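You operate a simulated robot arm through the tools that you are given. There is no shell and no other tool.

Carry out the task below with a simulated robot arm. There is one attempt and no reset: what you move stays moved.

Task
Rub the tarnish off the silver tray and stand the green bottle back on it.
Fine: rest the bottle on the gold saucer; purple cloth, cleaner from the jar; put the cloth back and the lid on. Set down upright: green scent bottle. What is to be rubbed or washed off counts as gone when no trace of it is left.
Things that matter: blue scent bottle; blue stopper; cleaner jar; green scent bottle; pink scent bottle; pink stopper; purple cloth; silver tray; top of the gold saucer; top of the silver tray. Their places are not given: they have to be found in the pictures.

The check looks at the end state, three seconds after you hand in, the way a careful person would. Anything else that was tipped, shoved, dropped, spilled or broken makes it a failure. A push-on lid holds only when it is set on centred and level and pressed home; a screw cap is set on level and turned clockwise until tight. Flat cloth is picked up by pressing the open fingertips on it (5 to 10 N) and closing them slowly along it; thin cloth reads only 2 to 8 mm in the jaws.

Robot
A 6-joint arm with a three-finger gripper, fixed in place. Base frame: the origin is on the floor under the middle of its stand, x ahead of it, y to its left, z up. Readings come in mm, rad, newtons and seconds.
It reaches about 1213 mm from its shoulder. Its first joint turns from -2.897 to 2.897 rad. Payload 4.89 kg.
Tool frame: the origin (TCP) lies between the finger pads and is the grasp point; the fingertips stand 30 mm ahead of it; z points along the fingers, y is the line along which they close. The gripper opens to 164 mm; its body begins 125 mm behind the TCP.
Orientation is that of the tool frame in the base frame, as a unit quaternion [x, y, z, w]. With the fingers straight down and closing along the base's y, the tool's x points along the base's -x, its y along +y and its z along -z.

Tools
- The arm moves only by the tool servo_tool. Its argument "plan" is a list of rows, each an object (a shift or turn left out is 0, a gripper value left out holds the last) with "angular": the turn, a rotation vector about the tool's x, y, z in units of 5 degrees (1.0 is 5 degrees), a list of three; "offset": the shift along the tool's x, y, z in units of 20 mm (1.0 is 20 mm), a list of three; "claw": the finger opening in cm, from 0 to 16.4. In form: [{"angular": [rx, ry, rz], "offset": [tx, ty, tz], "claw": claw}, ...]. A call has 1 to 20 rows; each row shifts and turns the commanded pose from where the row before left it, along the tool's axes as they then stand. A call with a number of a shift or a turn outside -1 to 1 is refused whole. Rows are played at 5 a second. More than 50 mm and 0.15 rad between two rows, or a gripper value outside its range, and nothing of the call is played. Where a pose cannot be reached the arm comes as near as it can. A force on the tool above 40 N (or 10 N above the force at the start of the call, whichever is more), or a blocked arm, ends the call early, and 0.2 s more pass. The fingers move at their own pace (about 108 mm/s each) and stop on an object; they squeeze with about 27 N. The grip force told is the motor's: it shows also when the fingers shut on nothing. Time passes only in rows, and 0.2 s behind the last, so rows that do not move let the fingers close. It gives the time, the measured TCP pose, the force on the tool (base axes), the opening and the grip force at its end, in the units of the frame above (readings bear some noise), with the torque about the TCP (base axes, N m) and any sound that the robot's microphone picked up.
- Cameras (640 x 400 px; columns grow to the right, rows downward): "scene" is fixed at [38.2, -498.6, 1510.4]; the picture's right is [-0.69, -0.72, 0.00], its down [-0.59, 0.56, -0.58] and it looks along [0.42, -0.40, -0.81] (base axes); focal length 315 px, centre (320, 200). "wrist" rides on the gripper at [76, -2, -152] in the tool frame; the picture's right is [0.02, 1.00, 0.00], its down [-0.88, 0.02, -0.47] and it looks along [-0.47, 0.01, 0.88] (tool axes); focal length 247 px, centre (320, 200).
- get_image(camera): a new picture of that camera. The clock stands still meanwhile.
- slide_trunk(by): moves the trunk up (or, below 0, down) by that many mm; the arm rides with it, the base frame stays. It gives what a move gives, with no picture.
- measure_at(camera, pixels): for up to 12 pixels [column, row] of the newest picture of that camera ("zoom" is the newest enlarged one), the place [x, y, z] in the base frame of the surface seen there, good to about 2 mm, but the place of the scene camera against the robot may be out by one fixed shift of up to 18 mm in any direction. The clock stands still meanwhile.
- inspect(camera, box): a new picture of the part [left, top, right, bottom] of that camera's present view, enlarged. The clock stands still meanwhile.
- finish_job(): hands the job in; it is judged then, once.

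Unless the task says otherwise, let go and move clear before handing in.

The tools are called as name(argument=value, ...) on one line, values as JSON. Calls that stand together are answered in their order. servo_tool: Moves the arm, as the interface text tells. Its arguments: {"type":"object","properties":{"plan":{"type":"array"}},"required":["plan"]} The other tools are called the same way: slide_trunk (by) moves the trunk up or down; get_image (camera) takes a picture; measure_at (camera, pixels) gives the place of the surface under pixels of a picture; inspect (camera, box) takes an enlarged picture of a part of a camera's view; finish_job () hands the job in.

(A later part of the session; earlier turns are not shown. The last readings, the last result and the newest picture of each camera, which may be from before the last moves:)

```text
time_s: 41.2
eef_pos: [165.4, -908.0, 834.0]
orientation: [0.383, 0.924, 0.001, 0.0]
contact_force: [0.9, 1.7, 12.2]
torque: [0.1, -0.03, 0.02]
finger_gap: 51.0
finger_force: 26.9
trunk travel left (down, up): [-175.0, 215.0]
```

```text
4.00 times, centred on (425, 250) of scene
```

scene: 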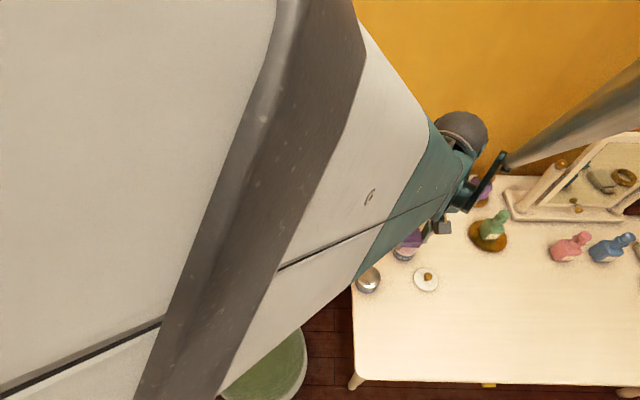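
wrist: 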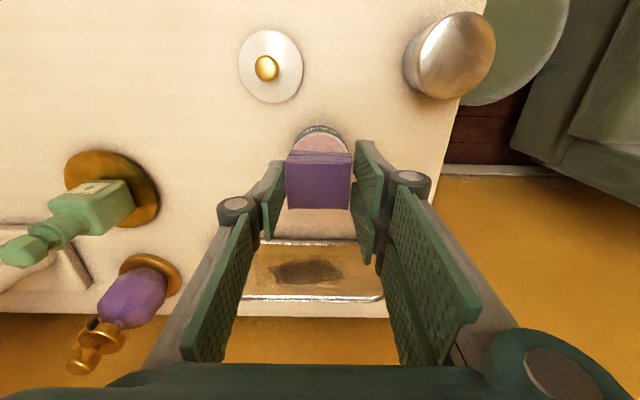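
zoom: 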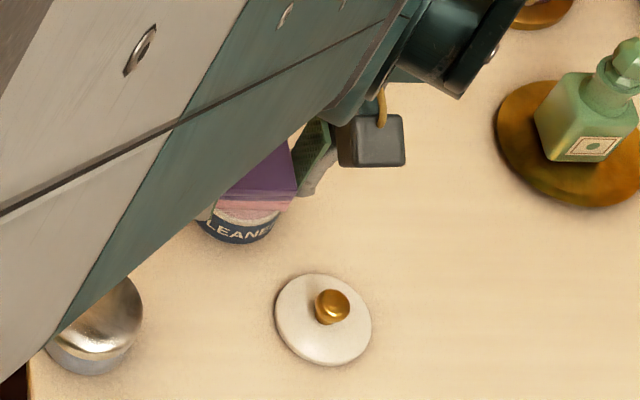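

The lower part of the cloth has turned pink: it has taken up cleaner. I'll lift it straight up 45 mm and look at the jar and the tray's tarnish.

servo_tool(plan=[{"offset": [0, 0, -0.25]}, {"offset": [0, 0, -0.5]}, {"offset": [0, 0, -0.75]}, {"offset": [0, 0, -0.75]}, {"offset": [0, 0, 0]}])

get_image(camera="wrist")

inspect(camera="wrist", box=[224, 210, 416, 330])

```text
time_s: 42.4
eef_pos: [166.1, -907.5, 881.0]
orientation: [0.382, 0.924, 0.0, 0.0]
contact_force: [0.0, -0.6, -0.6]
torque: [0.0, 0.02, 0.01]
finger_gap: 51.2
finger_force: 27.1
trunk travel left (down, up): [-175.0, 215.0]
```

```text
taken
```

wrist: 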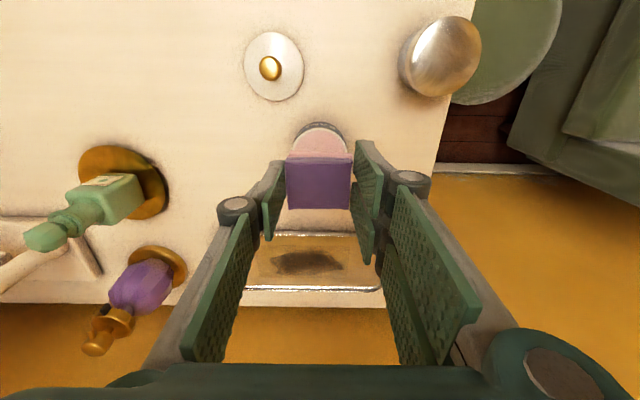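

```text
3.33 times, centred on (320, 270) of wrist
```

zoom: 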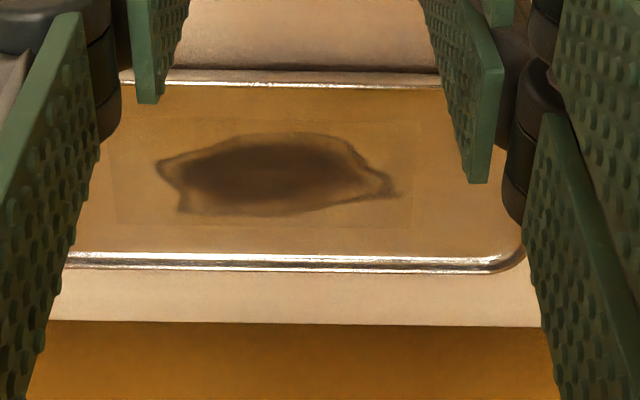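

measure_at(camera="zoom", pixels=[[158, 165], [398, 195], [290, 132], [250, 216], [180, 210], [320, 212], [110, 125], [420, 225], [118, 220], [200, 80], [300, 258], [275, 175]])

```text
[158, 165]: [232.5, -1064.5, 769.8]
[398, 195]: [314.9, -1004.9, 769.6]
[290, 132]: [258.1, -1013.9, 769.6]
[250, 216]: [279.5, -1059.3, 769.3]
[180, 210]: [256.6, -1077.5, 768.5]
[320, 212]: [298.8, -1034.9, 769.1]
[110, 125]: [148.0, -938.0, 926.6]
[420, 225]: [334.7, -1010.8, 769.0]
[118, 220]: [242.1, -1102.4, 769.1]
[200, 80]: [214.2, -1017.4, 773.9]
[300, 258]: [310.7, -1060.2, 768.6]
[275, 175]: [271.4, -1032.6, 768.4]
```

The tarnish spans about u -590…-486, v -948…-898 (in the tray-aligned frame), centred near (272,-1033). I'll carry the cloth over it at the present height.

servo_tool(plan=[{"offset": [-0.9, -0.076, 0]}, {"offset": [-0.9, -0.076, 0]}, {"offset": [-0.9, -0.076, 0]}, {"offset": [-0.9, -0.076, 0]}, {"offset": [-0.9, -0.076, 0]}, {"offset": [-0.9, -0.076, 0]}, {"offset": [-0.9, -0.076, 0]}, {"offset": [-0.9, -0.076, 0]}, {"offset": [-0.9, -0.076, 0]}, {"offset": [0, 0, 0.9]}, {"offset": [0, 0, 0.9]}, {"offset": [0, 0, 0.9]}, {"offset": [0, 0, 0.4]}, {"offset": [0, 0, 0]}])

get_image(camera="wrist")

get_image(camera="scene")

```text
time_s: 45.4
eef_pos: [269.0, -1032.4, 817.2]
orientation: [0.383, 0.924, 0.001, 0.0]
contact_force: [0.9, -0.7, 0.3]
torque: [0.01, 0.01, 0.02]
finger_gap: 50.8
finger_force: 27.2
trunk travel left (down, up): [-175.0, 215.0]
```

```text
taken
```

wrist: 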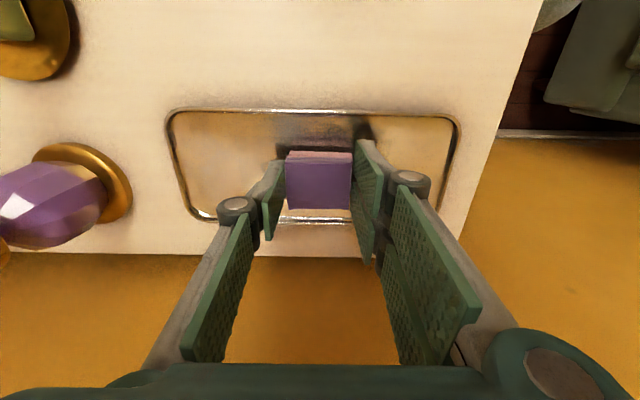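

```text
taken
```

scene: 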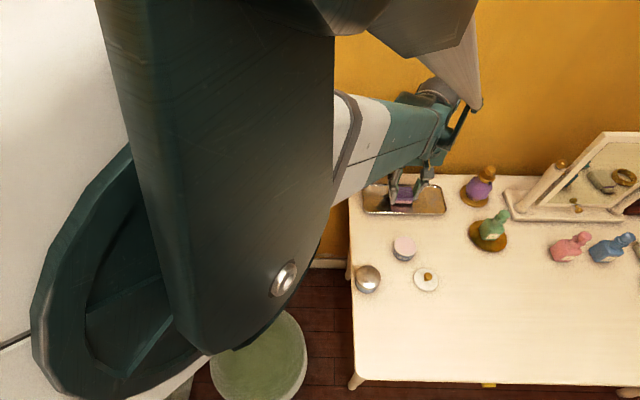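

The cloth hovers over the tarnish inside the tray. I'll lower 7 mm and then touch down in small steps.

servo_tool(plan=[{"offset": [0, 0, 0.2]}, {"offset": [0, 0, 0.15]}, {"offset": [0, 0, 0]}])

servo_tool(plan=[{"offset": [0, 0, 0.05]}, {"offset": [0, 0, 0]}])

servo_tool(plan=[{"offset": [0, 0, 0.05]}, {"offset": [0, 0, 0]}])

```text
time_s: 46.2
eef_pos: [269.8, -1031.8, 808.6]
orientation: [0.383, 0.924, 0.0, -0.001]
contact_force: [-0.4, 0.6, -0.2]
torque: [-0.03, 0.01, 0.04]
finger_gap: 51.0
finger_force: 27.1
trunk travel left (down, up): [-175.0, 215.0]
```

```text
time_s: 46.8
eef_pos: [270.8, -1031.7, 809.1]
orientation: [0.382, 0.924, 0.0, 0.0]
contact_force: [-1.8, -1.9, 8.0]
torque: [-0.06, 0.04, 0.01]
finger_gap: 51.1
finger_force: 26.8
trunk travel left (down, up): [-175.0, 215.0]
```

```text
time_s: 47.4
eef_pos: [270.3, -1032.2, 808.8]
orientation: [0.383, 0.924, 0.0, 0.0]
contact_force: [1.0, -4.9, 18.3]
torque: [-0.1, -0.06, -0.01]
finger_gap: 51.0
finger_force: 27.3
trunk travel left (down, up): [-175.0, 215.0]
```

Contact at 18 N; stiffness is about 10 N/mm. I'll ease back to roughly 10 N and try a first stroke along the tray of 40 mm left and back, watching the tray.

servo_tool(plan=[{"offset": [0, 0, -0.04]}, {"offset": [0, -0.4, 0]}, {"offset": [0, -0.4, 0]}, {"offset": [0, -0.4, 0]}, {"offset": [0, -0.4, 0]}, {"offset": [0, -0.4, 0]}, {"offset": [0, 0, 0]}])

get_image(camera="wrist")

inspect(camera="scene", box=[340, 150, 480, 270])

```text
time_s: 49.0
eef_pos: [243.3, -1061.0, 808.5]
orientation: [0.383, 0.924, 0.001, -0.001]
contact_force: [0.3, 1.2, 4.9]
torque: [0.09, -0.07, 0.03]
finger_gap: 51.2
finger_force: 27.3
trunk travel left (down, up): [-175.0, 215.0]
```

```text
taken
```

wrist: 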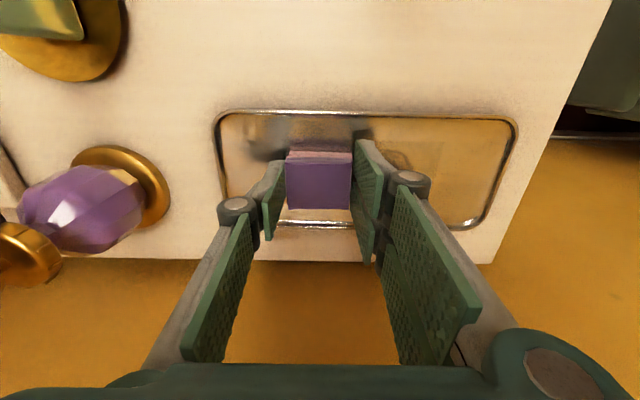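

```text
3.33 times, centred on (410, 210) of scene
```

zoom: 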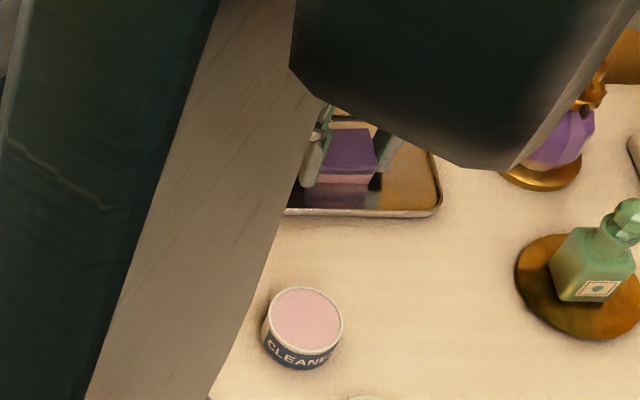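

The tray stayed put. I'll zoom on the rubbed area to see whether the tarnish is fading.

inspect(camera="wrist", box=[205, 95, 525, 245])

```text
2.00 times, centred on (365, 170) of wrist
```

zoom: 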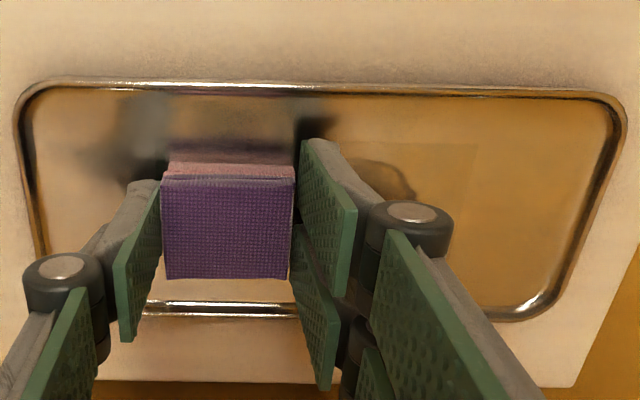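

Tarnish remains at zoom (385,180) and needs full strokes. I'll add slight pressure and make a full pass right and back left along the middle line.

servo_tool(plan=[{"offset": [0, 0, 0.02]}, {"offset": [0, 0.48, 0]}, {"offset": [0, 0.48, 0]}, {"offset": [0, 0.48, 0]}, {"offset": [0, 0.48, 0]}, {"offset": [0, 0.48, 0]}, {"offset": [0, 0.48, 0]}, {"offset": [0, 0.48, 0]}, {"offset": [0, 0.48, 0]}, {"offset": [0, 0.48, 0]}, {"offset": [0, 0, 0]}])

inspect(camera="wrist", box=[95, 95, 525, 300])

```text
time_s: 51.4
eef_pos: [304.1, -1000.3, 809.1]
orientation: [0.383, 0.924, 0.0, 0.0]
contact_force: [-4.2, -3.5, 17.9]
torque: [-0.05, 0.12, 0.02]
finger_gap: 50.9
finger_force: 27.2
trunk travel left (down, up): [-175.0, 215.0]
```

```text
1.49 times, centred on (310, 198) of wrist
```

zoom: 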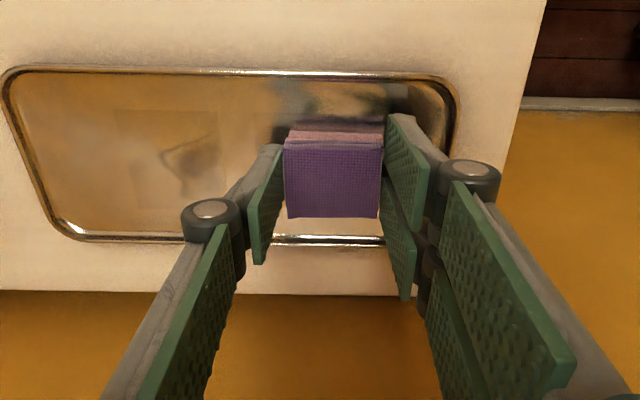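

Force rose to 17.9 N at the right end; I'll ease 0.5 mm while sweeping back left, then check.

servo_tool(plan=[{"offset": [0, -0.45, -0.02]}, {"offset": [0, -0.45, 0]}, {"offset": [0, -0.45, 0]}, {"offset": [0, -0.45, 0]}, {"offset": [0, -0.45, 0]}, {"offset": [0, -0.45, 0.01]}, {"offset": [0, -0.45, 0.005]}, {"offset": [0, -0.45, 0.005]}, {"offset": [0, -0.45, 0]}, {"offset": [0, -0.2, 0]}, {"offset": [0, 0, 0]}])

inspect(camera="wrist", box=[205, 95, 525, 245])

```text
time_s: 53.8
eef_pos: [243.4, -1059.4, 809.7]
orientation: [0.383, 0.924, 0.0, 0.0]
contact_force: [4.7, 2.8, 12.2]
torque: [0.16, -0.17, 0.0]
finger_gap: 51.1
finger_force: 27.1
trunk travel left (down, up): [-175.0, 215.0]
```

```text
2.00 times, centred on (365, 170) of wrist
```

zoom: 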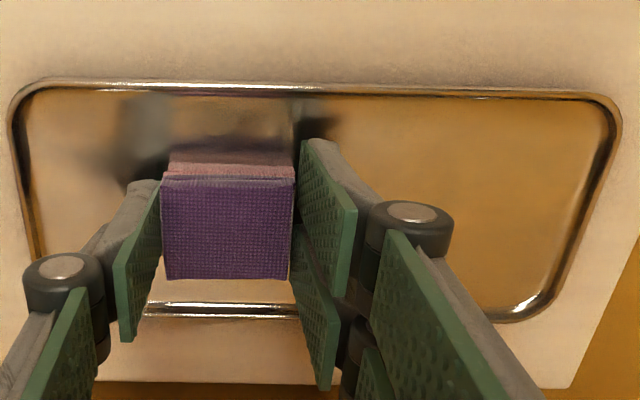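

The right side looks clean. Now passes along the front line (10 mm toward the front) and back line (12 mm behind) to cover the whole patch.

servo_tool(plan=[{"offset": [0, -0.4, 0]}, {"offset": [0.55, 0, 0]}, {"offset": [0, 0.45, 0]}, {"offset": [0, 0.45, 0]}, {"offset": [0, 0.45, -0.01]}, {"offset": [0, 0.45, 0]}, {"offset": [0, 0.45, -0.01]}, {"offset": [0, 0.45, 0]}, {"offset": [0, 0.45, 0]}, {"offset": [0, 0.45, -0.005]}, {"offset": [0, 0.45, 0]}, {"offset": [0, 0.45, 0]}, {"offset": [0, 0, 0]}])

get_image(camera="wrist")

servo_tool(plan=[{"offset": [-0.55, 0, 0]}, {"offset": [-0.6, 0, 0]}, {"offset": [0, -0.45, 0]}, {"offset": [0, -0.45, 0]}, {"offset": [0, -0.45, 0.01]}, {"offset": [0, -0.45, 0]}, {"offset": [0, -0.45, 0.01]}, {"offset": [0, -0.45, 0]}, {"offset": [0, -0.45, 0]}, {"offset": [0, -0.45, 0.005]}, {"offset": [0, -0.45, 0]}, {"offset": [0, -0.45, 0]}, {"offset": [0, 0, 0]}])

get_image(camera="wrist")

```text
time_s: 56.6
eef_pos: [294.3, -994.5, 809.0]
orientation: [0.383, 0.924, 0.001, 0.0]
contact_force: [0.2, -0.2, 4.2]
torque: [0.01, -0.04, -0.02]
finger_gap: 51.1
finger_force: 26.8
trunk travel left (down, up): [-175.0, 215.0]
```

```text
taken
```

wrist: 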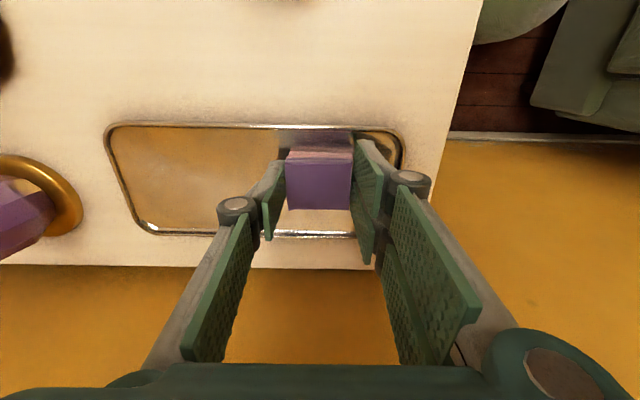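

```text
time_s: 59.4
eef_pos: [247.2, -1074.8, 809.4]
orientation: [0.383, 0.924, 0.0, 0.0]
contact_force: [4.0, 2.9, 10.6]
torque: [0.13, -0.18, -0.04]
finger_gap: 51.2
finger_force: 27.1
trunk travel left (down, up): [-175.0, 215.0]
```

```text
taken
```

wrist: 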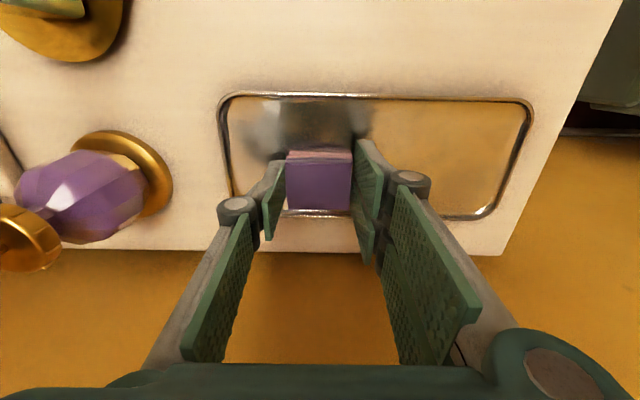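

The tray looks much cleaner. I'll lift the cloth and move forward a bit to view the whole tray.

servo_tool(plan=[{"offset": [0, 0, -0.4]}, {"offset": [0, 0, -0.8]}, {"offset": [0, 0, -1]}, {"offset": [0, 0, -1]}, {"offset": [0.9, 0.3, -0.3]}, {"offset": [0.9, 0.3, 0]}, {"offset": [0.9, 0.3, 0]}, {"offset": [0.9, 0.3, 0]}, {"offset": [0.9, 0.3, 0]}, {"offset": [0.9, 0.3, 0]}, {"offset": [0.9, 0.3, 0]}, {"offset": [0, 0, 0]}])

get_image(camera="wrist")

inspect(camera="wrist", box=[205, 210, 435, 330])

inspect(camera="scene", box=[350, 160, 460, 230])

```text
time_s: 62.0
eef_pos: [187.4, -955.4, 878.7]
orientation: [0.383, 0.924, 0.0, 0.0]
contact_force: [-0.5, -1.5, 1.0]
torque: [-0.02, -0.01, -0.01]
finger_gap: 51.1
finger_force: 27.2
trunk travel left (down, up): [-175.0, 215.0]
```

```text
taken
```

wrist: 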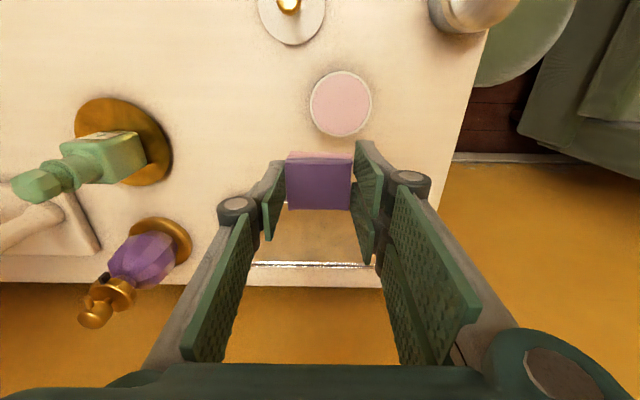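

```text
2.78 times, centred on (320, 270) of wrist
```

zoom: 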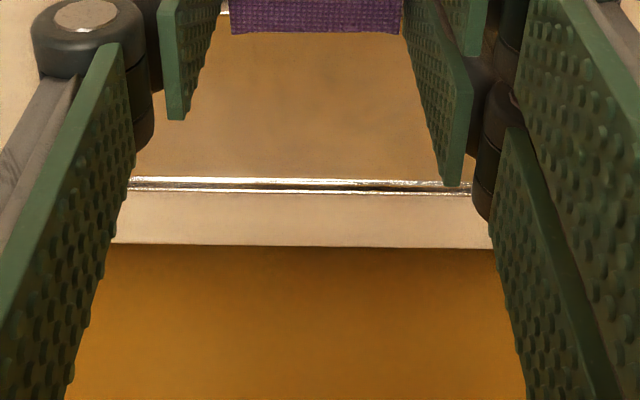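

```text
5.71 times, centred on (405, 195) of scene
```

zoom: 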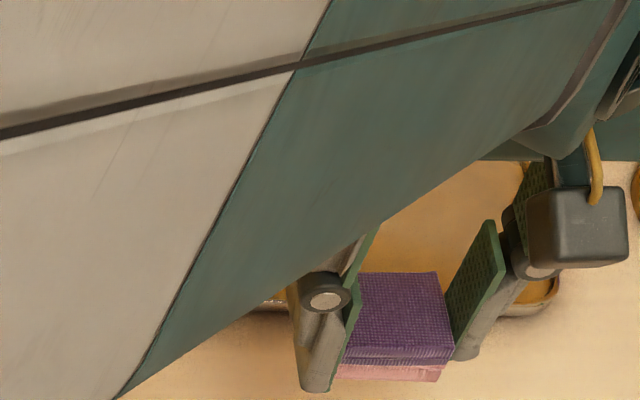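

The visible part looks clean but the cloth hides some. I'll back off forward and up to view the whole tray between the fingers.

servo_tool(plan=[{"offset": [0.9, -0.08, -0.6]}, {"offset": [0.9, -0.08, -0.6]}, {"offset": [0.9, -0.08, -0.6]}, {"offset": [0.9, -0.08, -0.6]}, {"offset": [0.9, -0.08, -0.6]}, {"offset": [0.9, -0.08, -0.6]}, {"offset": [0.9, -0.08, -0.6]}, {"offset": [0.9, -0.08, -0.6]}, {"offset": [0.9, -0.08, -0.6]}, {"offset": [0.9, -0.08, -0.6]}, {"offset": [0, 0, 0]}])

get_image(camera="wrist")

inspect(camera="wrist", box=[256, 235, 384, 315])

```text
time_s: 64.4
eef_pos: [48.9, -839.0, 997.7]
orientation: [0.382, 0.924, -0.001, 0.0]
contact_force: [0.1, -0.7, -0.1]
torque: [-0.09, -0.02, -0.02]
finger_gap: 51.3
finger_force: 26.6
trunk travel left (down, up): [-175.0, 215.0]
```

```text
taken
```

wrist: 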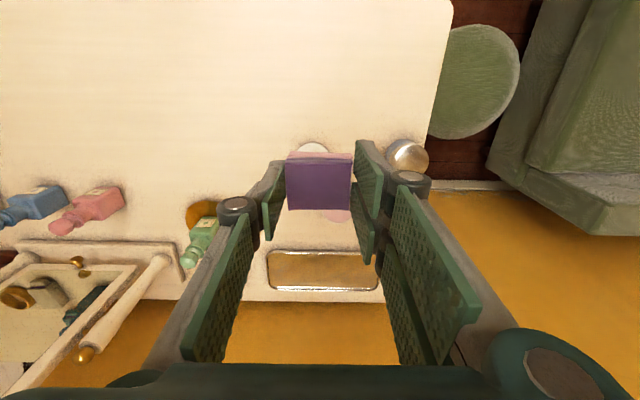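

```text
5.00 times, centred on (320, 275) of wrist
```

zoom: 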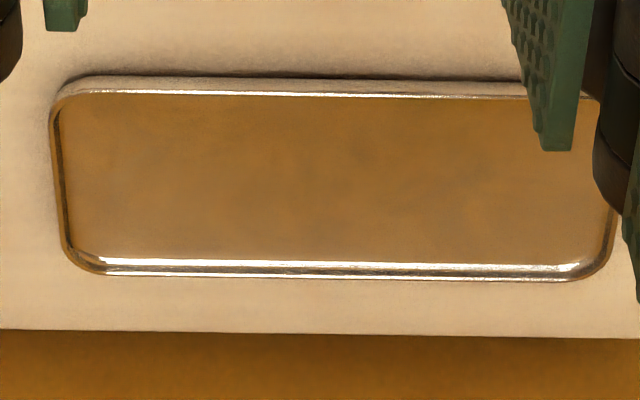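

From here the tray appears clean throughout. I'll also check with the scene camera from another angle.

inspect(camera="scene", box=[350, 160, 460, 230])

get_image(camera="scene")

```text
5.71 times, centred on (405, 195) of scene
```

zoom: 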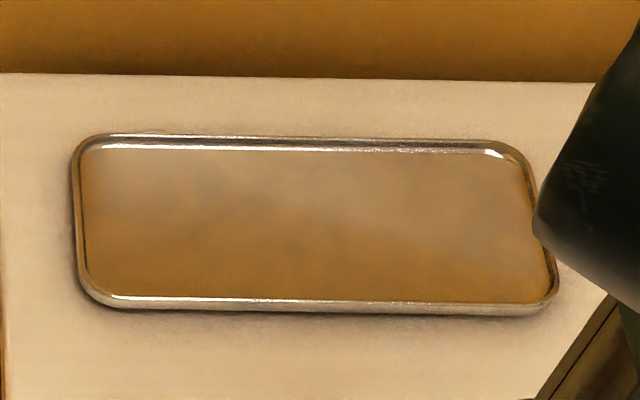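

```text
taken
```

scene: 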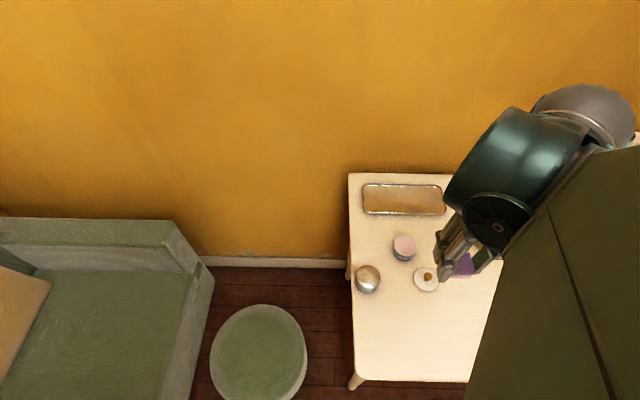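

I can see only very faint mottling; I'll zoom tighter at both views to judge whether any trace is left.

inspect(camera="scene", box=[375, 182, 431, 217])

inspect(camera="wrist", box=[272, 248, 368, 293])

```text
11.43 times, centred on (403, 200) of scene
```

zoom: 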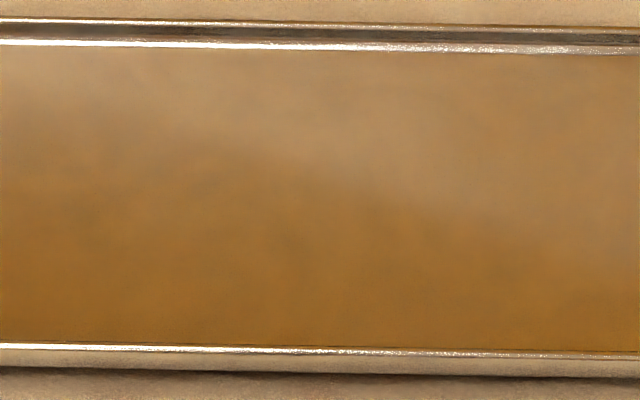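

```text
6.67 times, centred on (320, 270) of wrist
```

zoom: 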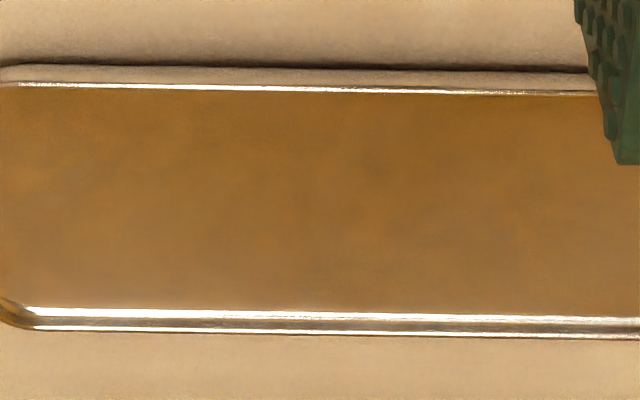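

No tarnish is visible in either close-up; the soft mottling seems to be reflection. To be safe I'll make one more covering rub, starting by moving back over the tray's left part.

servo_tool(plan=[{"offset": [-0.94, -0.087, 0.39]}, {"offset": [-0.94, -0.087, 0.39]}, {"offset": [-0.94, -0.087, 0.39]}, {"offset": [-0.94, -0.087, 0.39]}, {"offset": [-0.94, -0.087, 0.39]}, {"offset": [-0.94, -0.087, 0.39]}, {"offset": [-0.94, -0.087, 0.39]}, {"offset": [-0.94, -0.087, 0.39]}, {"offset": [-0.94, -0.087, 0.39]}, {"offset": [-0.94, -0.087, 0.39]}, {"offset": [-0.94, -0.087, 0.39]}, {"offset": [-0.94, -0.087, 0.39]}, {"offset": [-0.94, -0.087, 0.39]}, {"offset": [-0.94, -0.087, 0.39]}, {"offset": [-0.94, -0.087, 0.39]}, {"offset": [0, 0, 0]}, {"offset": [0, 0, 0]}])

get_image(camera="wrist")

```text
time_s: 68.0
eef_pos: [228.9, -1057.2, 880.9]
orientation: [0.383, 0.924, 0.0, -0.001]
contact_force: [1.4, 0.4, -0.4]
torque: [0.02, -0.02, -0.04]
finger_gap: 50.9
finger_force: 27.3
trunk travel left (down, up): [-175.0, 215.0]
```

```text
taken
```

wrist: 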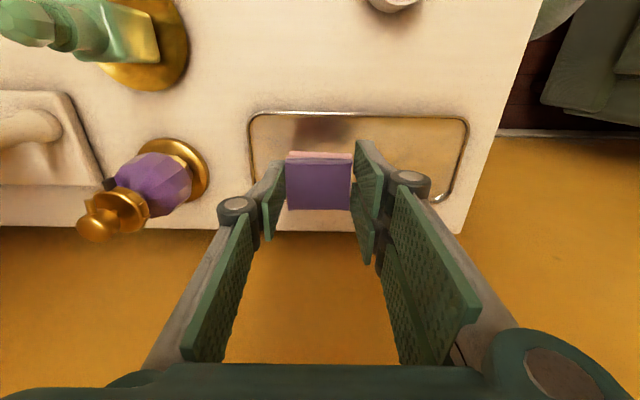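

Over the tray's left-front part now. Lowering to just above the surface and touching down in small steps.

servo_tool(plan=[{"offset": [0, 0, 0.9]}, {"offset": [0, 0, 0.9]}, {"offset": [0, 0, 0.9]}, {"offset": [0, 0, 0.5]}, {"offset": [0, 0, 0.25]}, {"offset": [0, 0, 0]}])

servo_tool(plan=[{"offset": [0, 0, 0.05]}, {"offset": [0, 0, 0]}])

servo_tool(plan=[{"offset": [0, 0, 0.05]}, {"offset": [0, 0, 0]}])

```text
time_s: 69.4
eef_pos: [231.3, -1057.3, 811.8]
orientation: [0.383, 0.924, 0.0, 0.0]
contact_force: [0.7, -1.1, -1.0]
torque: [0.03, 0.03, 0.02]
finger_gap: 51.2
finger_force: 27.3
trunk travel left (down, up): [-175.0, 215.0]
```

```text
time_s: 70.0
eef_pos: [230.9, -1057.1, 812.2]
orientation: [0.383, 0.924, 0.0, 0.0]
contact_force: [-0.7, 0.0, 0.2]
torque: [-0.01, 0.06, -0.02]
finger_gap: 50.8
finger_force: 27.2
trunk travel left (down, up): [-175.0, 215.0]
```

```text
time_s: 70.6
eef_pos: [229.7, -1056.4, 810.7]
orientation: [0.383, 0.924, 0.0, 0.0]
contact_force: [0.6, 0.1, -0.2]
torque: [0.01, 0.01, -0.04]
finger_gap: 51.0
finger_force: 26.7
trunk travel left (down, up): [-175.0, 215.0]
```

servo_tool(plan=[{"offset": [0, 0, 0.05]}, {"offset": [0, 0, 0]}])

servo_tool(plan=[{"offset": [0, 0, 0.05]}, {"offset": [0, 0, 0]}])

```text
time_s: 71.2
eef_pos: [229.8, -1056.6, 809.6]
orientation: [0.383, 0.924, 0.0, -0.001]
contact_force: [0.3, -0.1, -0.9]
torque: [0.01, 0.01, 0.01]
finger_gap: 51.4
finger_force: 26.9
trunk travel left (down, up): [-175.0, 215.0]
```

```text
time_s: 71.8
eef_pos: [230.0, -1056.2, 808.1]
orientation: [0.383, 0.924, 0.001, 0.001]
contact_force: [1.5, -1.8, 3.5]
torque: [-0.03, -0.03, 0.0]
finger_gap: 50.8
finger_force: 27.0
trunk travel left (down, up): [-175.0, 215.0]
```

Touching at 3.5 N. I'll add a little pressure and sweep right along the front line, returning left along the middle line.

servo_tool(plan=[{"offset": [0, 0, 0.03]}, {"offset": [0, 0.48, 0]}, {"offset": [0, 0.48, 0]}, {"offset": [0, 0.48, -0.005]}, {"offset": [0, 0.48, 0]}, {"offset": [0, 0.48, -0.005]}, {"offset": [0, 0.48, 0]}, {"offset": [0, 0.48, -0.005]}, {"offset": [0, 0.48, 0]}, {"offset": [0, 0.48, 0]}, {"offset": [0, 0.48, 0]}, {"offset": [0, 0, 0]}])

servo_tool(plan=[{"offset": [-0.6, 0, 0]}, {"offset": [0, -0.48, 0]}, {"offset": [0, -0.48, 0]}, {"offset": [0, -0.48, 0.005]}, {"offset": [0, -0.48, 0]}, {"offset": [0, -0.48, 0.005]}, {"offset": [0, -0.48, 0]}, {"offset": [0, -0.48, 0.005]}, {"offset": [0, -0.48, 0]}, {"offset": [0, -0.48, 0]}, {"offset": [0, -0.48, 0]}, {"offset": [0, 0, 0]}])

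```text
time_s: 74.4
eef_pos: [299.1, -988.5, 809.4]
orientation: [0.383, 0.924, -0.001, 0.0]
contact_force: [-2.2, -1.3, 12.3]
torque: [-0.03, 0.05, -0.02]
finger_gap: 50.7
finger_force: 27.2
trunk travel left (down, up): [-175.0, 215.0]
```

```text
time_s: 77.0
eef_pos: [238.5, -1064.4, 808.6]
orientation: [0.383, 0.924, 0.0, 0.0]
contact_force: [4.4, 2.1, 12.9]
torque: [0.11, -0.15, 0.04]
finger_gap: 50.9
finger_force: 26.9
trunk travel left (down, up): [-175.0, 215.0]
```

Forces stay around 12 N. One last sweep along the back line to the right, then lift.

servo_tool(plan=[{"offset": [-0.6, 0, 0]}, {"offset": [0, 0.48, 0]}, {"offset": [0, 0.48, 0]}, {"offset": [0, 0.48, -0.005]}, {"offset": [0, 0.48, 0]}, {"offset": [0, 0.48, -0.005]}, {"offset": [0, 0.48, 0]}, {"offset": [0, 0.48, -0.005]}, {"offset": [0, 0.48, 0]}, {"offset": [0, 0.48, 0]}, {"offset": [0, 0.4, 0]}, {"offset": [0, 0, 0]}, {"offset": [0, 0, -0.4]}, {"offset": [0, 0, -0.8]}, {"offset": [0, 0, -1]}, {"offset": [0, 0, -1]}, {"offset": [0, 0, -0.8]}, {"offset": [0, 0, 0]}])

get_image(camera="wrist")

```text
time_s: 80.8
eef_pos: [314.4, -1006.7, 888.7]
orientation: [0.383, 0.924, 0.0, -0.001]
contact_force: [0.0, 0.5, 0.1]
torque: [-0.01, 0.04, -0.01]
finger_gap: 51.0
finger_force: 27.2
trunk travel left (down, up): [-175.0, 215.0]
```

```text
taken
```

wrist: 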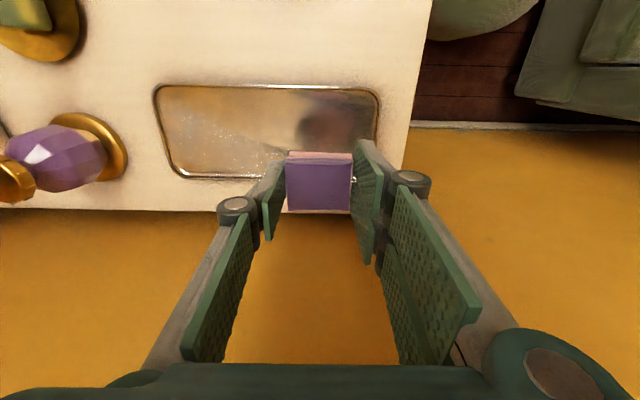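

The tray is shiny with no tarnish. I'll measure its edges to see whether it shifted while being rubbed.

inspect(camera="wrist", box=[145, 75, 401, 195])

measure_at(camera="wrist", pixels=[[156, 120], [162, 140], [200, 85], [265, 86], [350, 90], [200, 177], [250, 178], [378, 120], [220, 130], [300, 120]])

```text
2.50 times, centred on (273, 135) of wrist
```

zoom: 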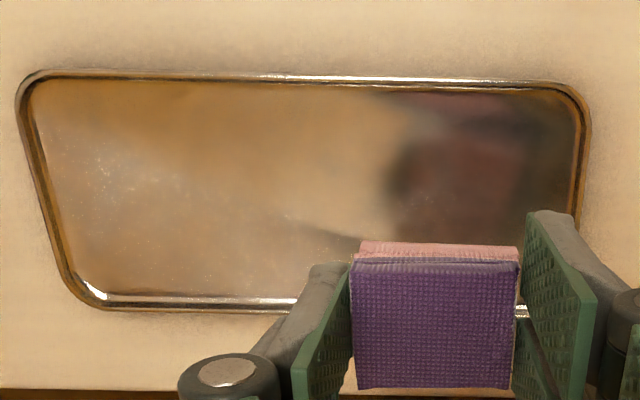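

```text
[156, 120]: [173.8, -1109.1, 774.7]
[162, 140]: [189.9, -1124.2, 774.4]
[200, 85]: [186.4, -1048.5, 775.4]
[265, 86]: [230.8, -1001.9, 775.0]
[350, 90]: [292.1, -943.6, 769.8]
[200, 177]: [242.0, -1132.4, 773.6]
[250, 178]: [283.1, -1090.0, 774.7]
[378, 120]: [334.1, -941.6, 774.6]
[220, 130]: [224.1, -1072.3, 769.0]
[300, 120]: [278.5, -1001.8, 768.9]
```

The tray has not moved (left edge u≈-661 as before) and is clean. Now I'll carry the cloth back over its original spot (TCP (78.2,-979.9)).

servo_tool(plan=[{"offset": [0.93, -0.74, 0]}, {"offset": [0.93, -0.74, 0]}, {"offset": [0.93, -0.74, 0]}, {"offset": [0.93, -0.74, 0]}, {"offset": [0.93, -0.74, 0]}, {"offset": [0.93, -0.74, 0]}, {"offset": [0.93, -0.74, 0]}, {"offset": [0.93, -0.74, 0]}, {"offset": [0.93, -0.74, 0]}, {"offset": [0.93, -0.74, 0]}, {"offset": [0, 0, 0]}, {"offset": [0, 0, 0]}])

get_image(camera="wrist")

```text
time_s: 83.4
eef_pos: [77.9, -980.5, 888.8]
orientation: [0.383, 0.924, 0.0, 0.0]
contact_force: [0.0, -1.0, -0.3]
torque: [-0.02, 0.0, 0.02]
finger_gap: 51.1
finger_force: 26.8
trunk travel left (down, up): [-175.0, 215.0]
```

```text
taken
```

wrist: 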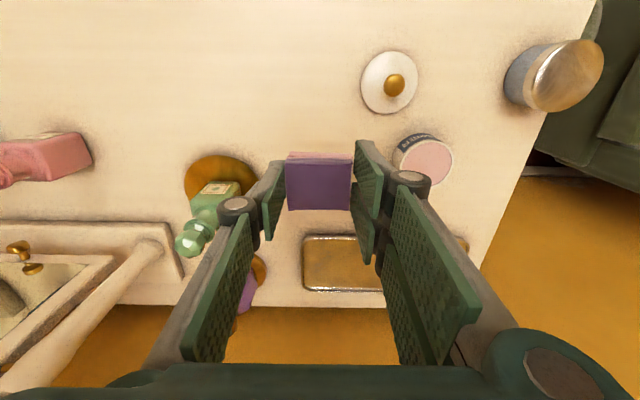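

Right above the original spot. Lowering to z≈805, then small steps to touch.

servo_tool(plan=[{"offset": [0, 0, 0.9]}, {"offset": [0, 0, 0.9]}, {"offset": [0, 0, 0.9]}, {"offset": [0, 0, 0.8]}, {"offset": [0, 0, 0.4]}, {"offset": [0, 0, 0.25]}, {"offset": [0, 0, 0]}])

servo_tool(plan=[{"offset": [0, 0, 0.05]}, {"offset": [0, 0, 0]}])

servo_tool(plan=[{"offset": [0, 0, 0.05]}, {"offset": [0, 0, 0]}])

```text
time_s: 85.0
eef_pos: [77.5, -980.6, 805.2]
orientation: [0.382, 0.924, 0.0, -0.001]
contact_force: [0.0, 0.8, 0.7]
torque: [0.02, -0.01, 0.0]
finger_gap: 51.1
finger_force: 27.4
trunk travel left (down, up): [-175.0, 215.0]
```

```text
time_s: 85.6
eef_pos: [77.5, -979.7, 804.4]
orientation: [0.383, 0.924, 0.0, 0.001]
contact_force: [-0.2, -0.4, 0.3]
torque: [0.0, -0.01, 0.01]
finger_gap: 51.1
finger_force: 26.7
trunk travel left (down, up): [-175.0, 215.0]
```

```text
time_s: 86.2
eef_pos: [77.5, -980.7, 803.1]
orientation: [0.383, 0.924, 0.0, 0.001]
contact_force: [0.7, 0.7, -0.2]
torque: [-0.02, -0.01, 0.0]
finger_gap: 51.2
finger_force: 27.4
trunk travel left (down, up): [-175.0, 215.0]
```

servo_tool(plan=[{"offset": [0, 0, 0.05]}, {"offset": [0, 0, 0]}])

servo_tool(plan=[{"offset": [0, 0, 0.04]}, {"offset": [0, 0, 0]}])

```text
time_s: 86.8
eef_pos: [76.9, -980.1, 802.7]
orientation: [0.383, 0.924, 0.0, 0.0]
contact_force: [-0.7, 0.2, -0.2]
torque: [0.02, -0.02, 0.0]
finger_gap: 50.8
finger_force: 26.3
trunk travel left (down, up): [-175.0, 215.0]
```

```text
time_s: 87.4
eef_pos: [77.6, -979.7, 802.3]
orientation: [0.382, 0.924, 0.0, 0.0]
contact_force: [-0.1, -0.5, -1.2]
torque: [0.0, 0.01, -0.05]
finger_gap: 50.7
finger_force: 27.2
trunk travel left (down, up): [-175.0, 215.0]
```

No contact yet at ~802; two more small steps.

servo_tool(plan=[{"offset": [0, 0, 0.04]}, {"offset": [0, 0, 0]}])

servo_tool(plan=[{"offset": [0, 0, 0.03]}, {"offset": [0, 0, 0]}])

```text
time_s: 88.0
eef_pos: [77.4, -980.7, 801.8]
orientation: [0.383, 0.924, 0.0, -0.001]
contact_force: [-0.3, 0.1, 0.3]
torque: [0.02, 0.03, -0.01]
finger_gap: 51.1
finger_force: 27.5
trunk travel left (down, up): [-175.0, 215.0]
```

```text
time_s: 88.6
eef_pos: [77.9, -980.0, 801.7]
orientation: [0.383, 0.924, 0.0, 0.0]
contact_force: [0.4, -2.1, 7.2]
torque: [-0.04, -0.08, 0.0]
finger_gap: 50.9
finger_force: 27.0
trunk travel left (down, up): [-175.0, 215.0]
```

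Contact reads 7.2 N: the cloth is on the table. I'll open slowly and rise.

servo_tool(plan=[{"claw": 5.2}, {"claw": 5.4}, {"claw": 5.7}, {"claw": 6.1}, {"claw": 6.5}, {"claw": 7.0}, {"claw": 7.2}, {"claw": 7.2}, {"offset": [0, 0, -0.4]}, {"offset": [0, 0, -0.8]}, {"offset": [0, 0, -1]}, {"offset": [0, 0, -1]}, {"offset": [0, 0, -1]}, {"offset": [0, 0, -1]}, {"offset": [0, 0, -1]}, {"offset": [0, 0, -1]}, {"offset": [0, 0, 0]}])

get_image(camera="wrist")

inspect(camera="wrist", box=[240, 30, 432, 180])

```text
time_s: 92.2
eef_pos: [77.7, -979.6, 943.4]
orientation: [0.383, 0.924, 0.001, 0.0]
contact_force: [0.7, 0.2, 0.8]
torque: [-0.03, -0.03, -0.02]
finger_gap: 72.0
finger_force: 0.1
trunk travel left (down, up): [-175.0, 215.0]
```

```text
taken
```

wrist: 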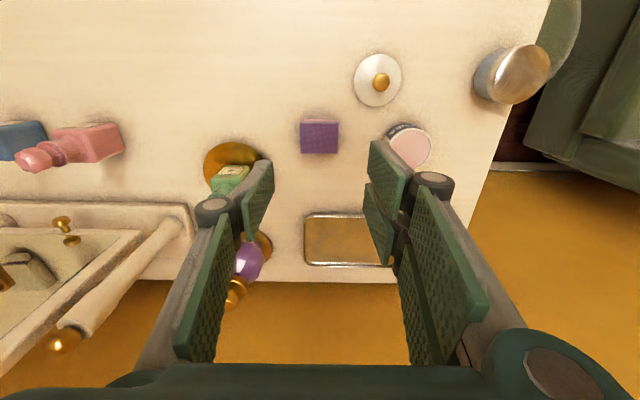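

```text
2.67 times, centred on (336, 105) of wrist
```

zoom: 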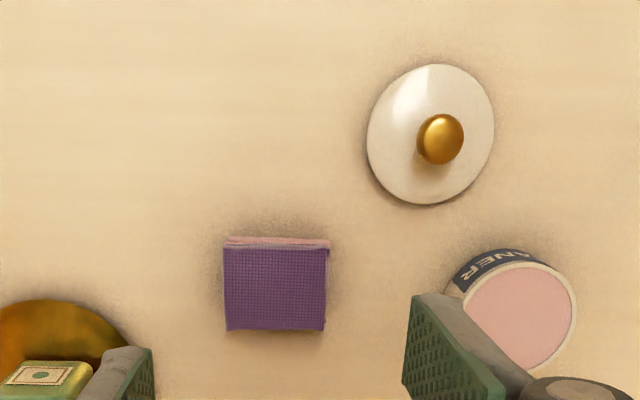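

The cloth is back in its place (zoom (276,288)). Next the lid: I'll move above it for a close look.

servo_tool(plan=[{"offset": [0.82, 0.853, 0]}, {"offset": [0.82, 0.853, 0]}, {"offset": [0.82, 0.853, 0]}, {"offset": [0.82, 0.853, 0]}, {"offset": [0, 0, 0]}, {"offset": [0, 0, 0]}])

get_image(camera="wrist")

inspect(camera="wrist", box=[256, 90, 384, 190])

```text
time_s: 93.6
eef_pos: [79.4, -885.9, 944.9]
orientation: [0.383, 0.924, 0.0, 0.001]
contact_force: [-0.4, -0.3, 0.4]
torque: [-0.05, 0.01, 0.0]
finger_gap: 72.0
finger_force: 0.1
trunk travel left (down, up): [-175.0, 215.0]
```

```text
taken
```

wrist: 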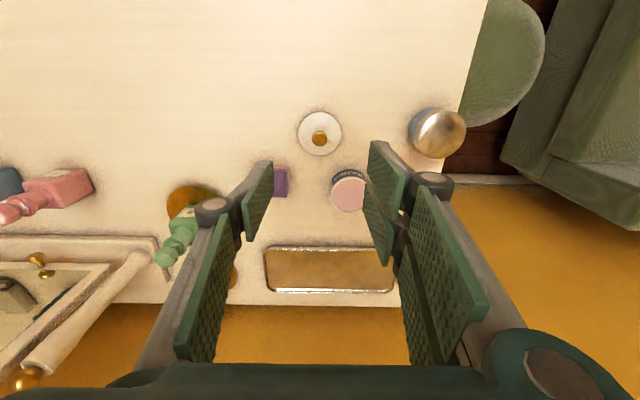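

```text
4.00 times, centred on (320, 140) of wrist
```

zoom: 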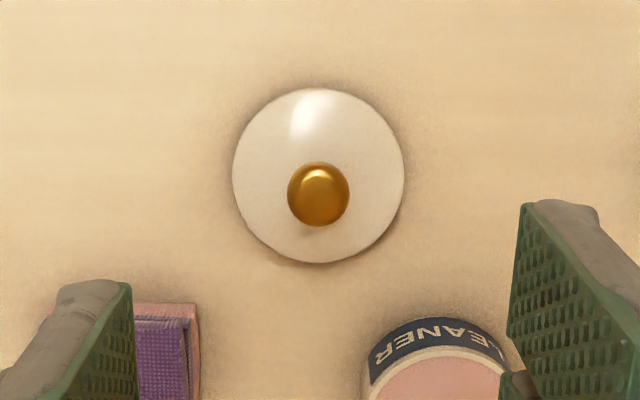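

measure_at(camera="zoom", pixels=[[236, 170], [402, 175], [320, 91], [320, 260], [318, 185], [290, 195], [347, 195], [318, 167], [318, 220], [318, 235], [262, 225], [375, 120]])

measure_at(camera="wrist", pixels=[[348, 195], [334, 190], [363, 192], [348, 177], [340, 200], [436, 135], [425, 140], [410, 130]])

```text
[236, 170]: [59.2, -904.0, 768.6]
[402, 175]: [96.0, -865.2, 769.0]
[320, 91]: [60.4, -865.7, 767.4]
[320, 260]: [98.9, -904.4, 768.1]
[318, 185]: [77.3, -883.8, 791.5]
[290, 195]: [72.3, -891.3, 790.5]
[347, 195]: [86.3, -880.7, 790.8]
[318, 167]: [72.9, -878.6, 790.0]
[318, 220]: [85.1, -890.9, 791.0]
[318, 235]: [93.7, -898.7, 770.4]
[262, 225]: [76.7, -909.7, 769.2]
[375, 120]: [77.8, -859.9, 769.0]
```

```text
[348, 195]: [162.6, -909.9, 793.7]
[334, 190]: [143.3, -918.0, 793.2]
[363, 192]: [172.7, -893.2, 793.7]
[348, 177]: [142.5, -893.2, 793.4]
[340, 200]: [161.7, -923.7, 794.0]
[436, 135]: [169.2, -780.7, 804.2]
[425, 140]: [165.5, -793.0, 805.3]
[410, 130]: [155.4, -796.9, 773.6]
```

Lid centre: u≈-570.6, v≈-682 (x≈79,y≈-886), radius 27 mm; knob ≈18 mm wide, top z≈791.5. I'll zoom on the jar rim to get its centre exactly.

inspect(camera="wrist", box=[318, 160, 382, 220])

```text
6.67 times, centred on (350, 190) of wrist
```

zoom: 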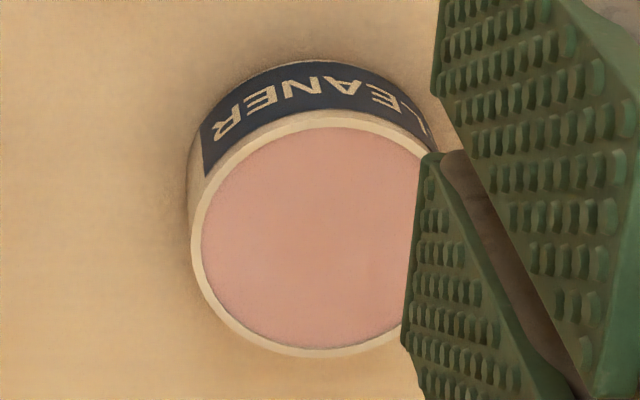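

measure_at(camera="zoom", pixels=[[196, 240], [325, 118], [320, 352], [230, 158], [225, 310], [420, 150], [260, 335], [280, 125], [380, 125], [370, 345], [320, 240], [200, 210]])

```text
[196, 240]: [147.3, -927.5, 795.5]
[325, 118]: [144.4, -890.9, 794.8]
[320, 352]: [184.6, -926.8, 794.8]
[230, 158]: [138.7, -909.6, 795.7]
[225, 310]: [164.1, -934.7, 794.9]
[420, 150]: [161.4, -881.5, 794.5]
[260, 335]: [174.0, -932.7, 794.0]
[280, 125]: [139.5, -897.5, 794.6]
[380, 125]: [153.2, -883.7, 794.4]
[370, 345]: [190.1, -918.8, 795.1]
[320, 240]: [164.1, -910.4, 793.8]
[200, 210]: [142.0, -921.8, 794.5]
```

Jar centre fits to u≈-525.1, v≈-758.7 (x≈165.2, y≈-907.8), rim z≈794.8. The TCP is already above the knob; I'll narrow the claw to 5 cm and descend to z≈802.

servo_tool(plan=[{"offset": [0.03, 0, 0.9], "claw": 5}, {"offset": [0, 0, 1]}, {"offset": [0, 0, 1]}, {"offset": [0, 0, 1]}, {"offset": [0, 0, 1]}, {"offset": [0, 0, 1]}, {"offset": [0, 0, 0.8]}, {"offset": [0, 0, 0.4]}, {"offset": [0, 0, 0]}])

get_image(camera="wrist")

inspect(camera="wrist", box=[256, 120, 384, 240])

```text
time_s: 95.6
eef_pos: [77.5, -883.7, 800.9]
orientation: [0.383, 0.924, 0.0, 0.0]
contact_force: [-0.3, 0.6, 0.9]
torque: [0.02, 0.01, 0.0]
finger_gap: 50.1
finger_force: 0.0
trunk travel left (down, up): [-175.0, 215.0]
```

```text
taken
```

wrist: 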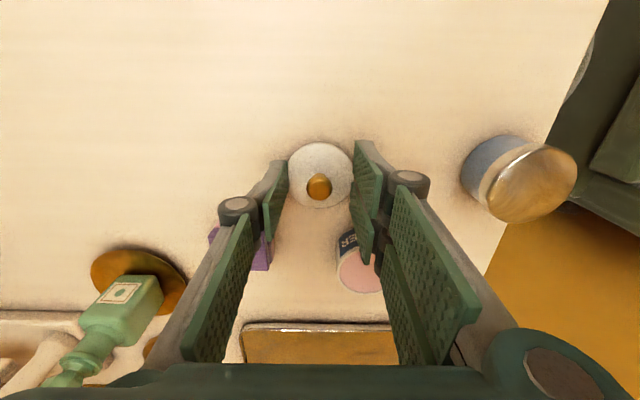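

```text
3.33 times, centred on (320, 180) of wrist
```

zoom: 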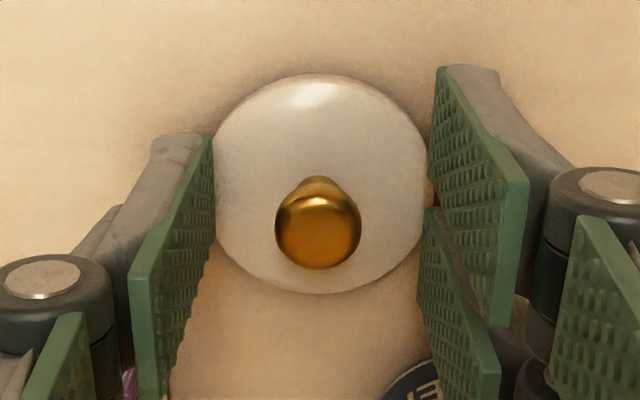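

The knob sits between the pads, about 1.5 mm behind the TCP. I'll shift slightly and close slowly on it.

servo_tool(plan=[{"offset": [-0.07, 0, 0], "claw": 4.2}, {"claw": 3.5}, {"claw": 3.0}, {"claw": 2.6}, {"claw": 2.3}, {"claw": 2.0}, {"claw": 1.8}, {"claw": 1.6}, {"claw": 1.3}, {"claw": 1.0}, {"claw": 1.0}])

get_image(camera="wrist")

inspect(camera="wrist", box=[256, 120, 384, 240])

```text
time_s: 98.0
eef_pos: [78.4, -885.1, 802.2]
orientation: [0.382, 0.924, 0.001, 0.0]
contact_force: [0.1, -0.1, 0.1]
torque: [0.01, -0.01, 0.0]
finger_gap: 17.4
finger_force: 26.5
trunk travel left (down, up): [-175.0, 215.0]
```

```text
taken
```

wrist: 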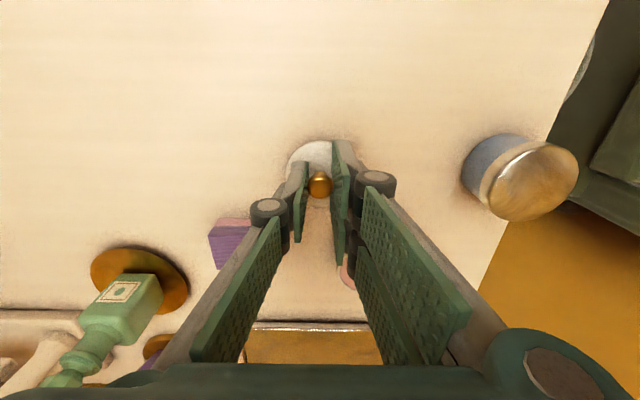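

```text
3.33 times, centred on (320, 180) of wrist
```

zoom: 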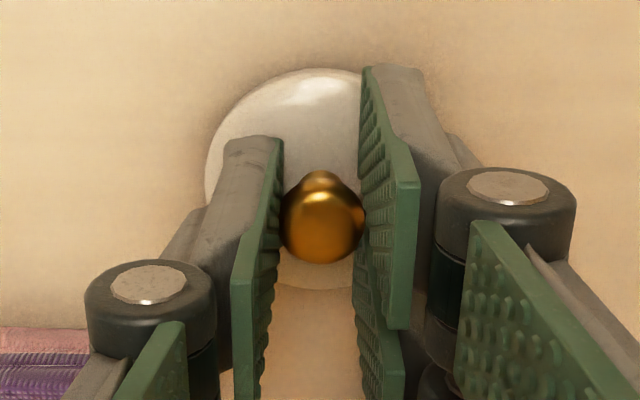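

The knob is gripped (17.4 mm, 26.5 N). I'll lift slowly by 50 mm and check that the lid hangs level.

servo_tool(plan=[{"offset": [0, 0, -0.15]}, {"offset": [0, 0, -0.35]}, {"offset": [0, 0, -0.5]}, {"offset": [0, 0, -0.75]}, {"offset": [0, 0, -0.75]}, {"offset": [0, 0, 0]}])

inspect(camera="wrist", box=[256, 100, 384, 220])

get_image(camera="scene")

```text
time_s: 99.4
eef_pos: [80.0, -884.7, 852.1]
orientation: [0.382, 0.924, 0.001, 0.0]
contact_force: [0.2, 1.2, -0.3]
torque: [0.02, -0.02, 0.02]
finger_gap: 17.1
finger_force: 27.2
trunk travel left (down, up): [-175.0, 215.0]
```

```text
3.33 times, centred on (320, 160) of wrist
```

zoom: 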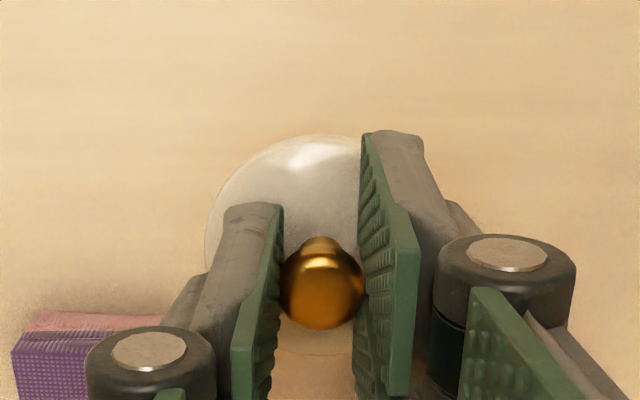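

```text
taken
```

scene: 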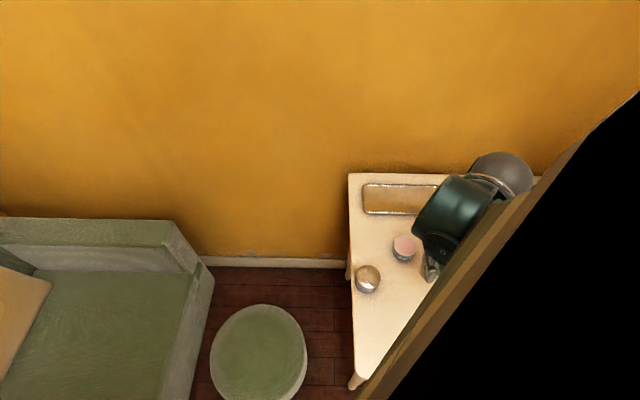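

The lid came up with the fingers. I'll measure points on its top surface to check that it is level.

measure_at(camera="zoom", pixels=[[300, 145], [345, 145], [240, 180], [218, 230], [260, 195], [320, 200], [310, 345], [330, 348], [322, 285], [300, 170], [345, 180], [290, 330]])

```text
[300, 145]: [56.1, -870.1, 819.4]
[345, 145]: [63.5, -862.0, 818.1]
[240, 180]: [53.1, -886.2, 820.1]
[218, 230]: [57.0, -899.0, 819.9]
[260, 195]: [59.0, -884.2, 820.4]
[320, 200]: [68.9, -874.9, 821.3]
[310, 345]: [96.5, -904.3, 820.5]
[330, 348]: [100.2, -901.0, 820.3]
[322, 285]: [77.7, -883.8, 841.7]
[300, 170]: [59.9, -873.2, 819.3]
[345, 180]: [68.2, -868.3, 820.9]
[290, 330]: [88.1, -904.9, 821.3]
```

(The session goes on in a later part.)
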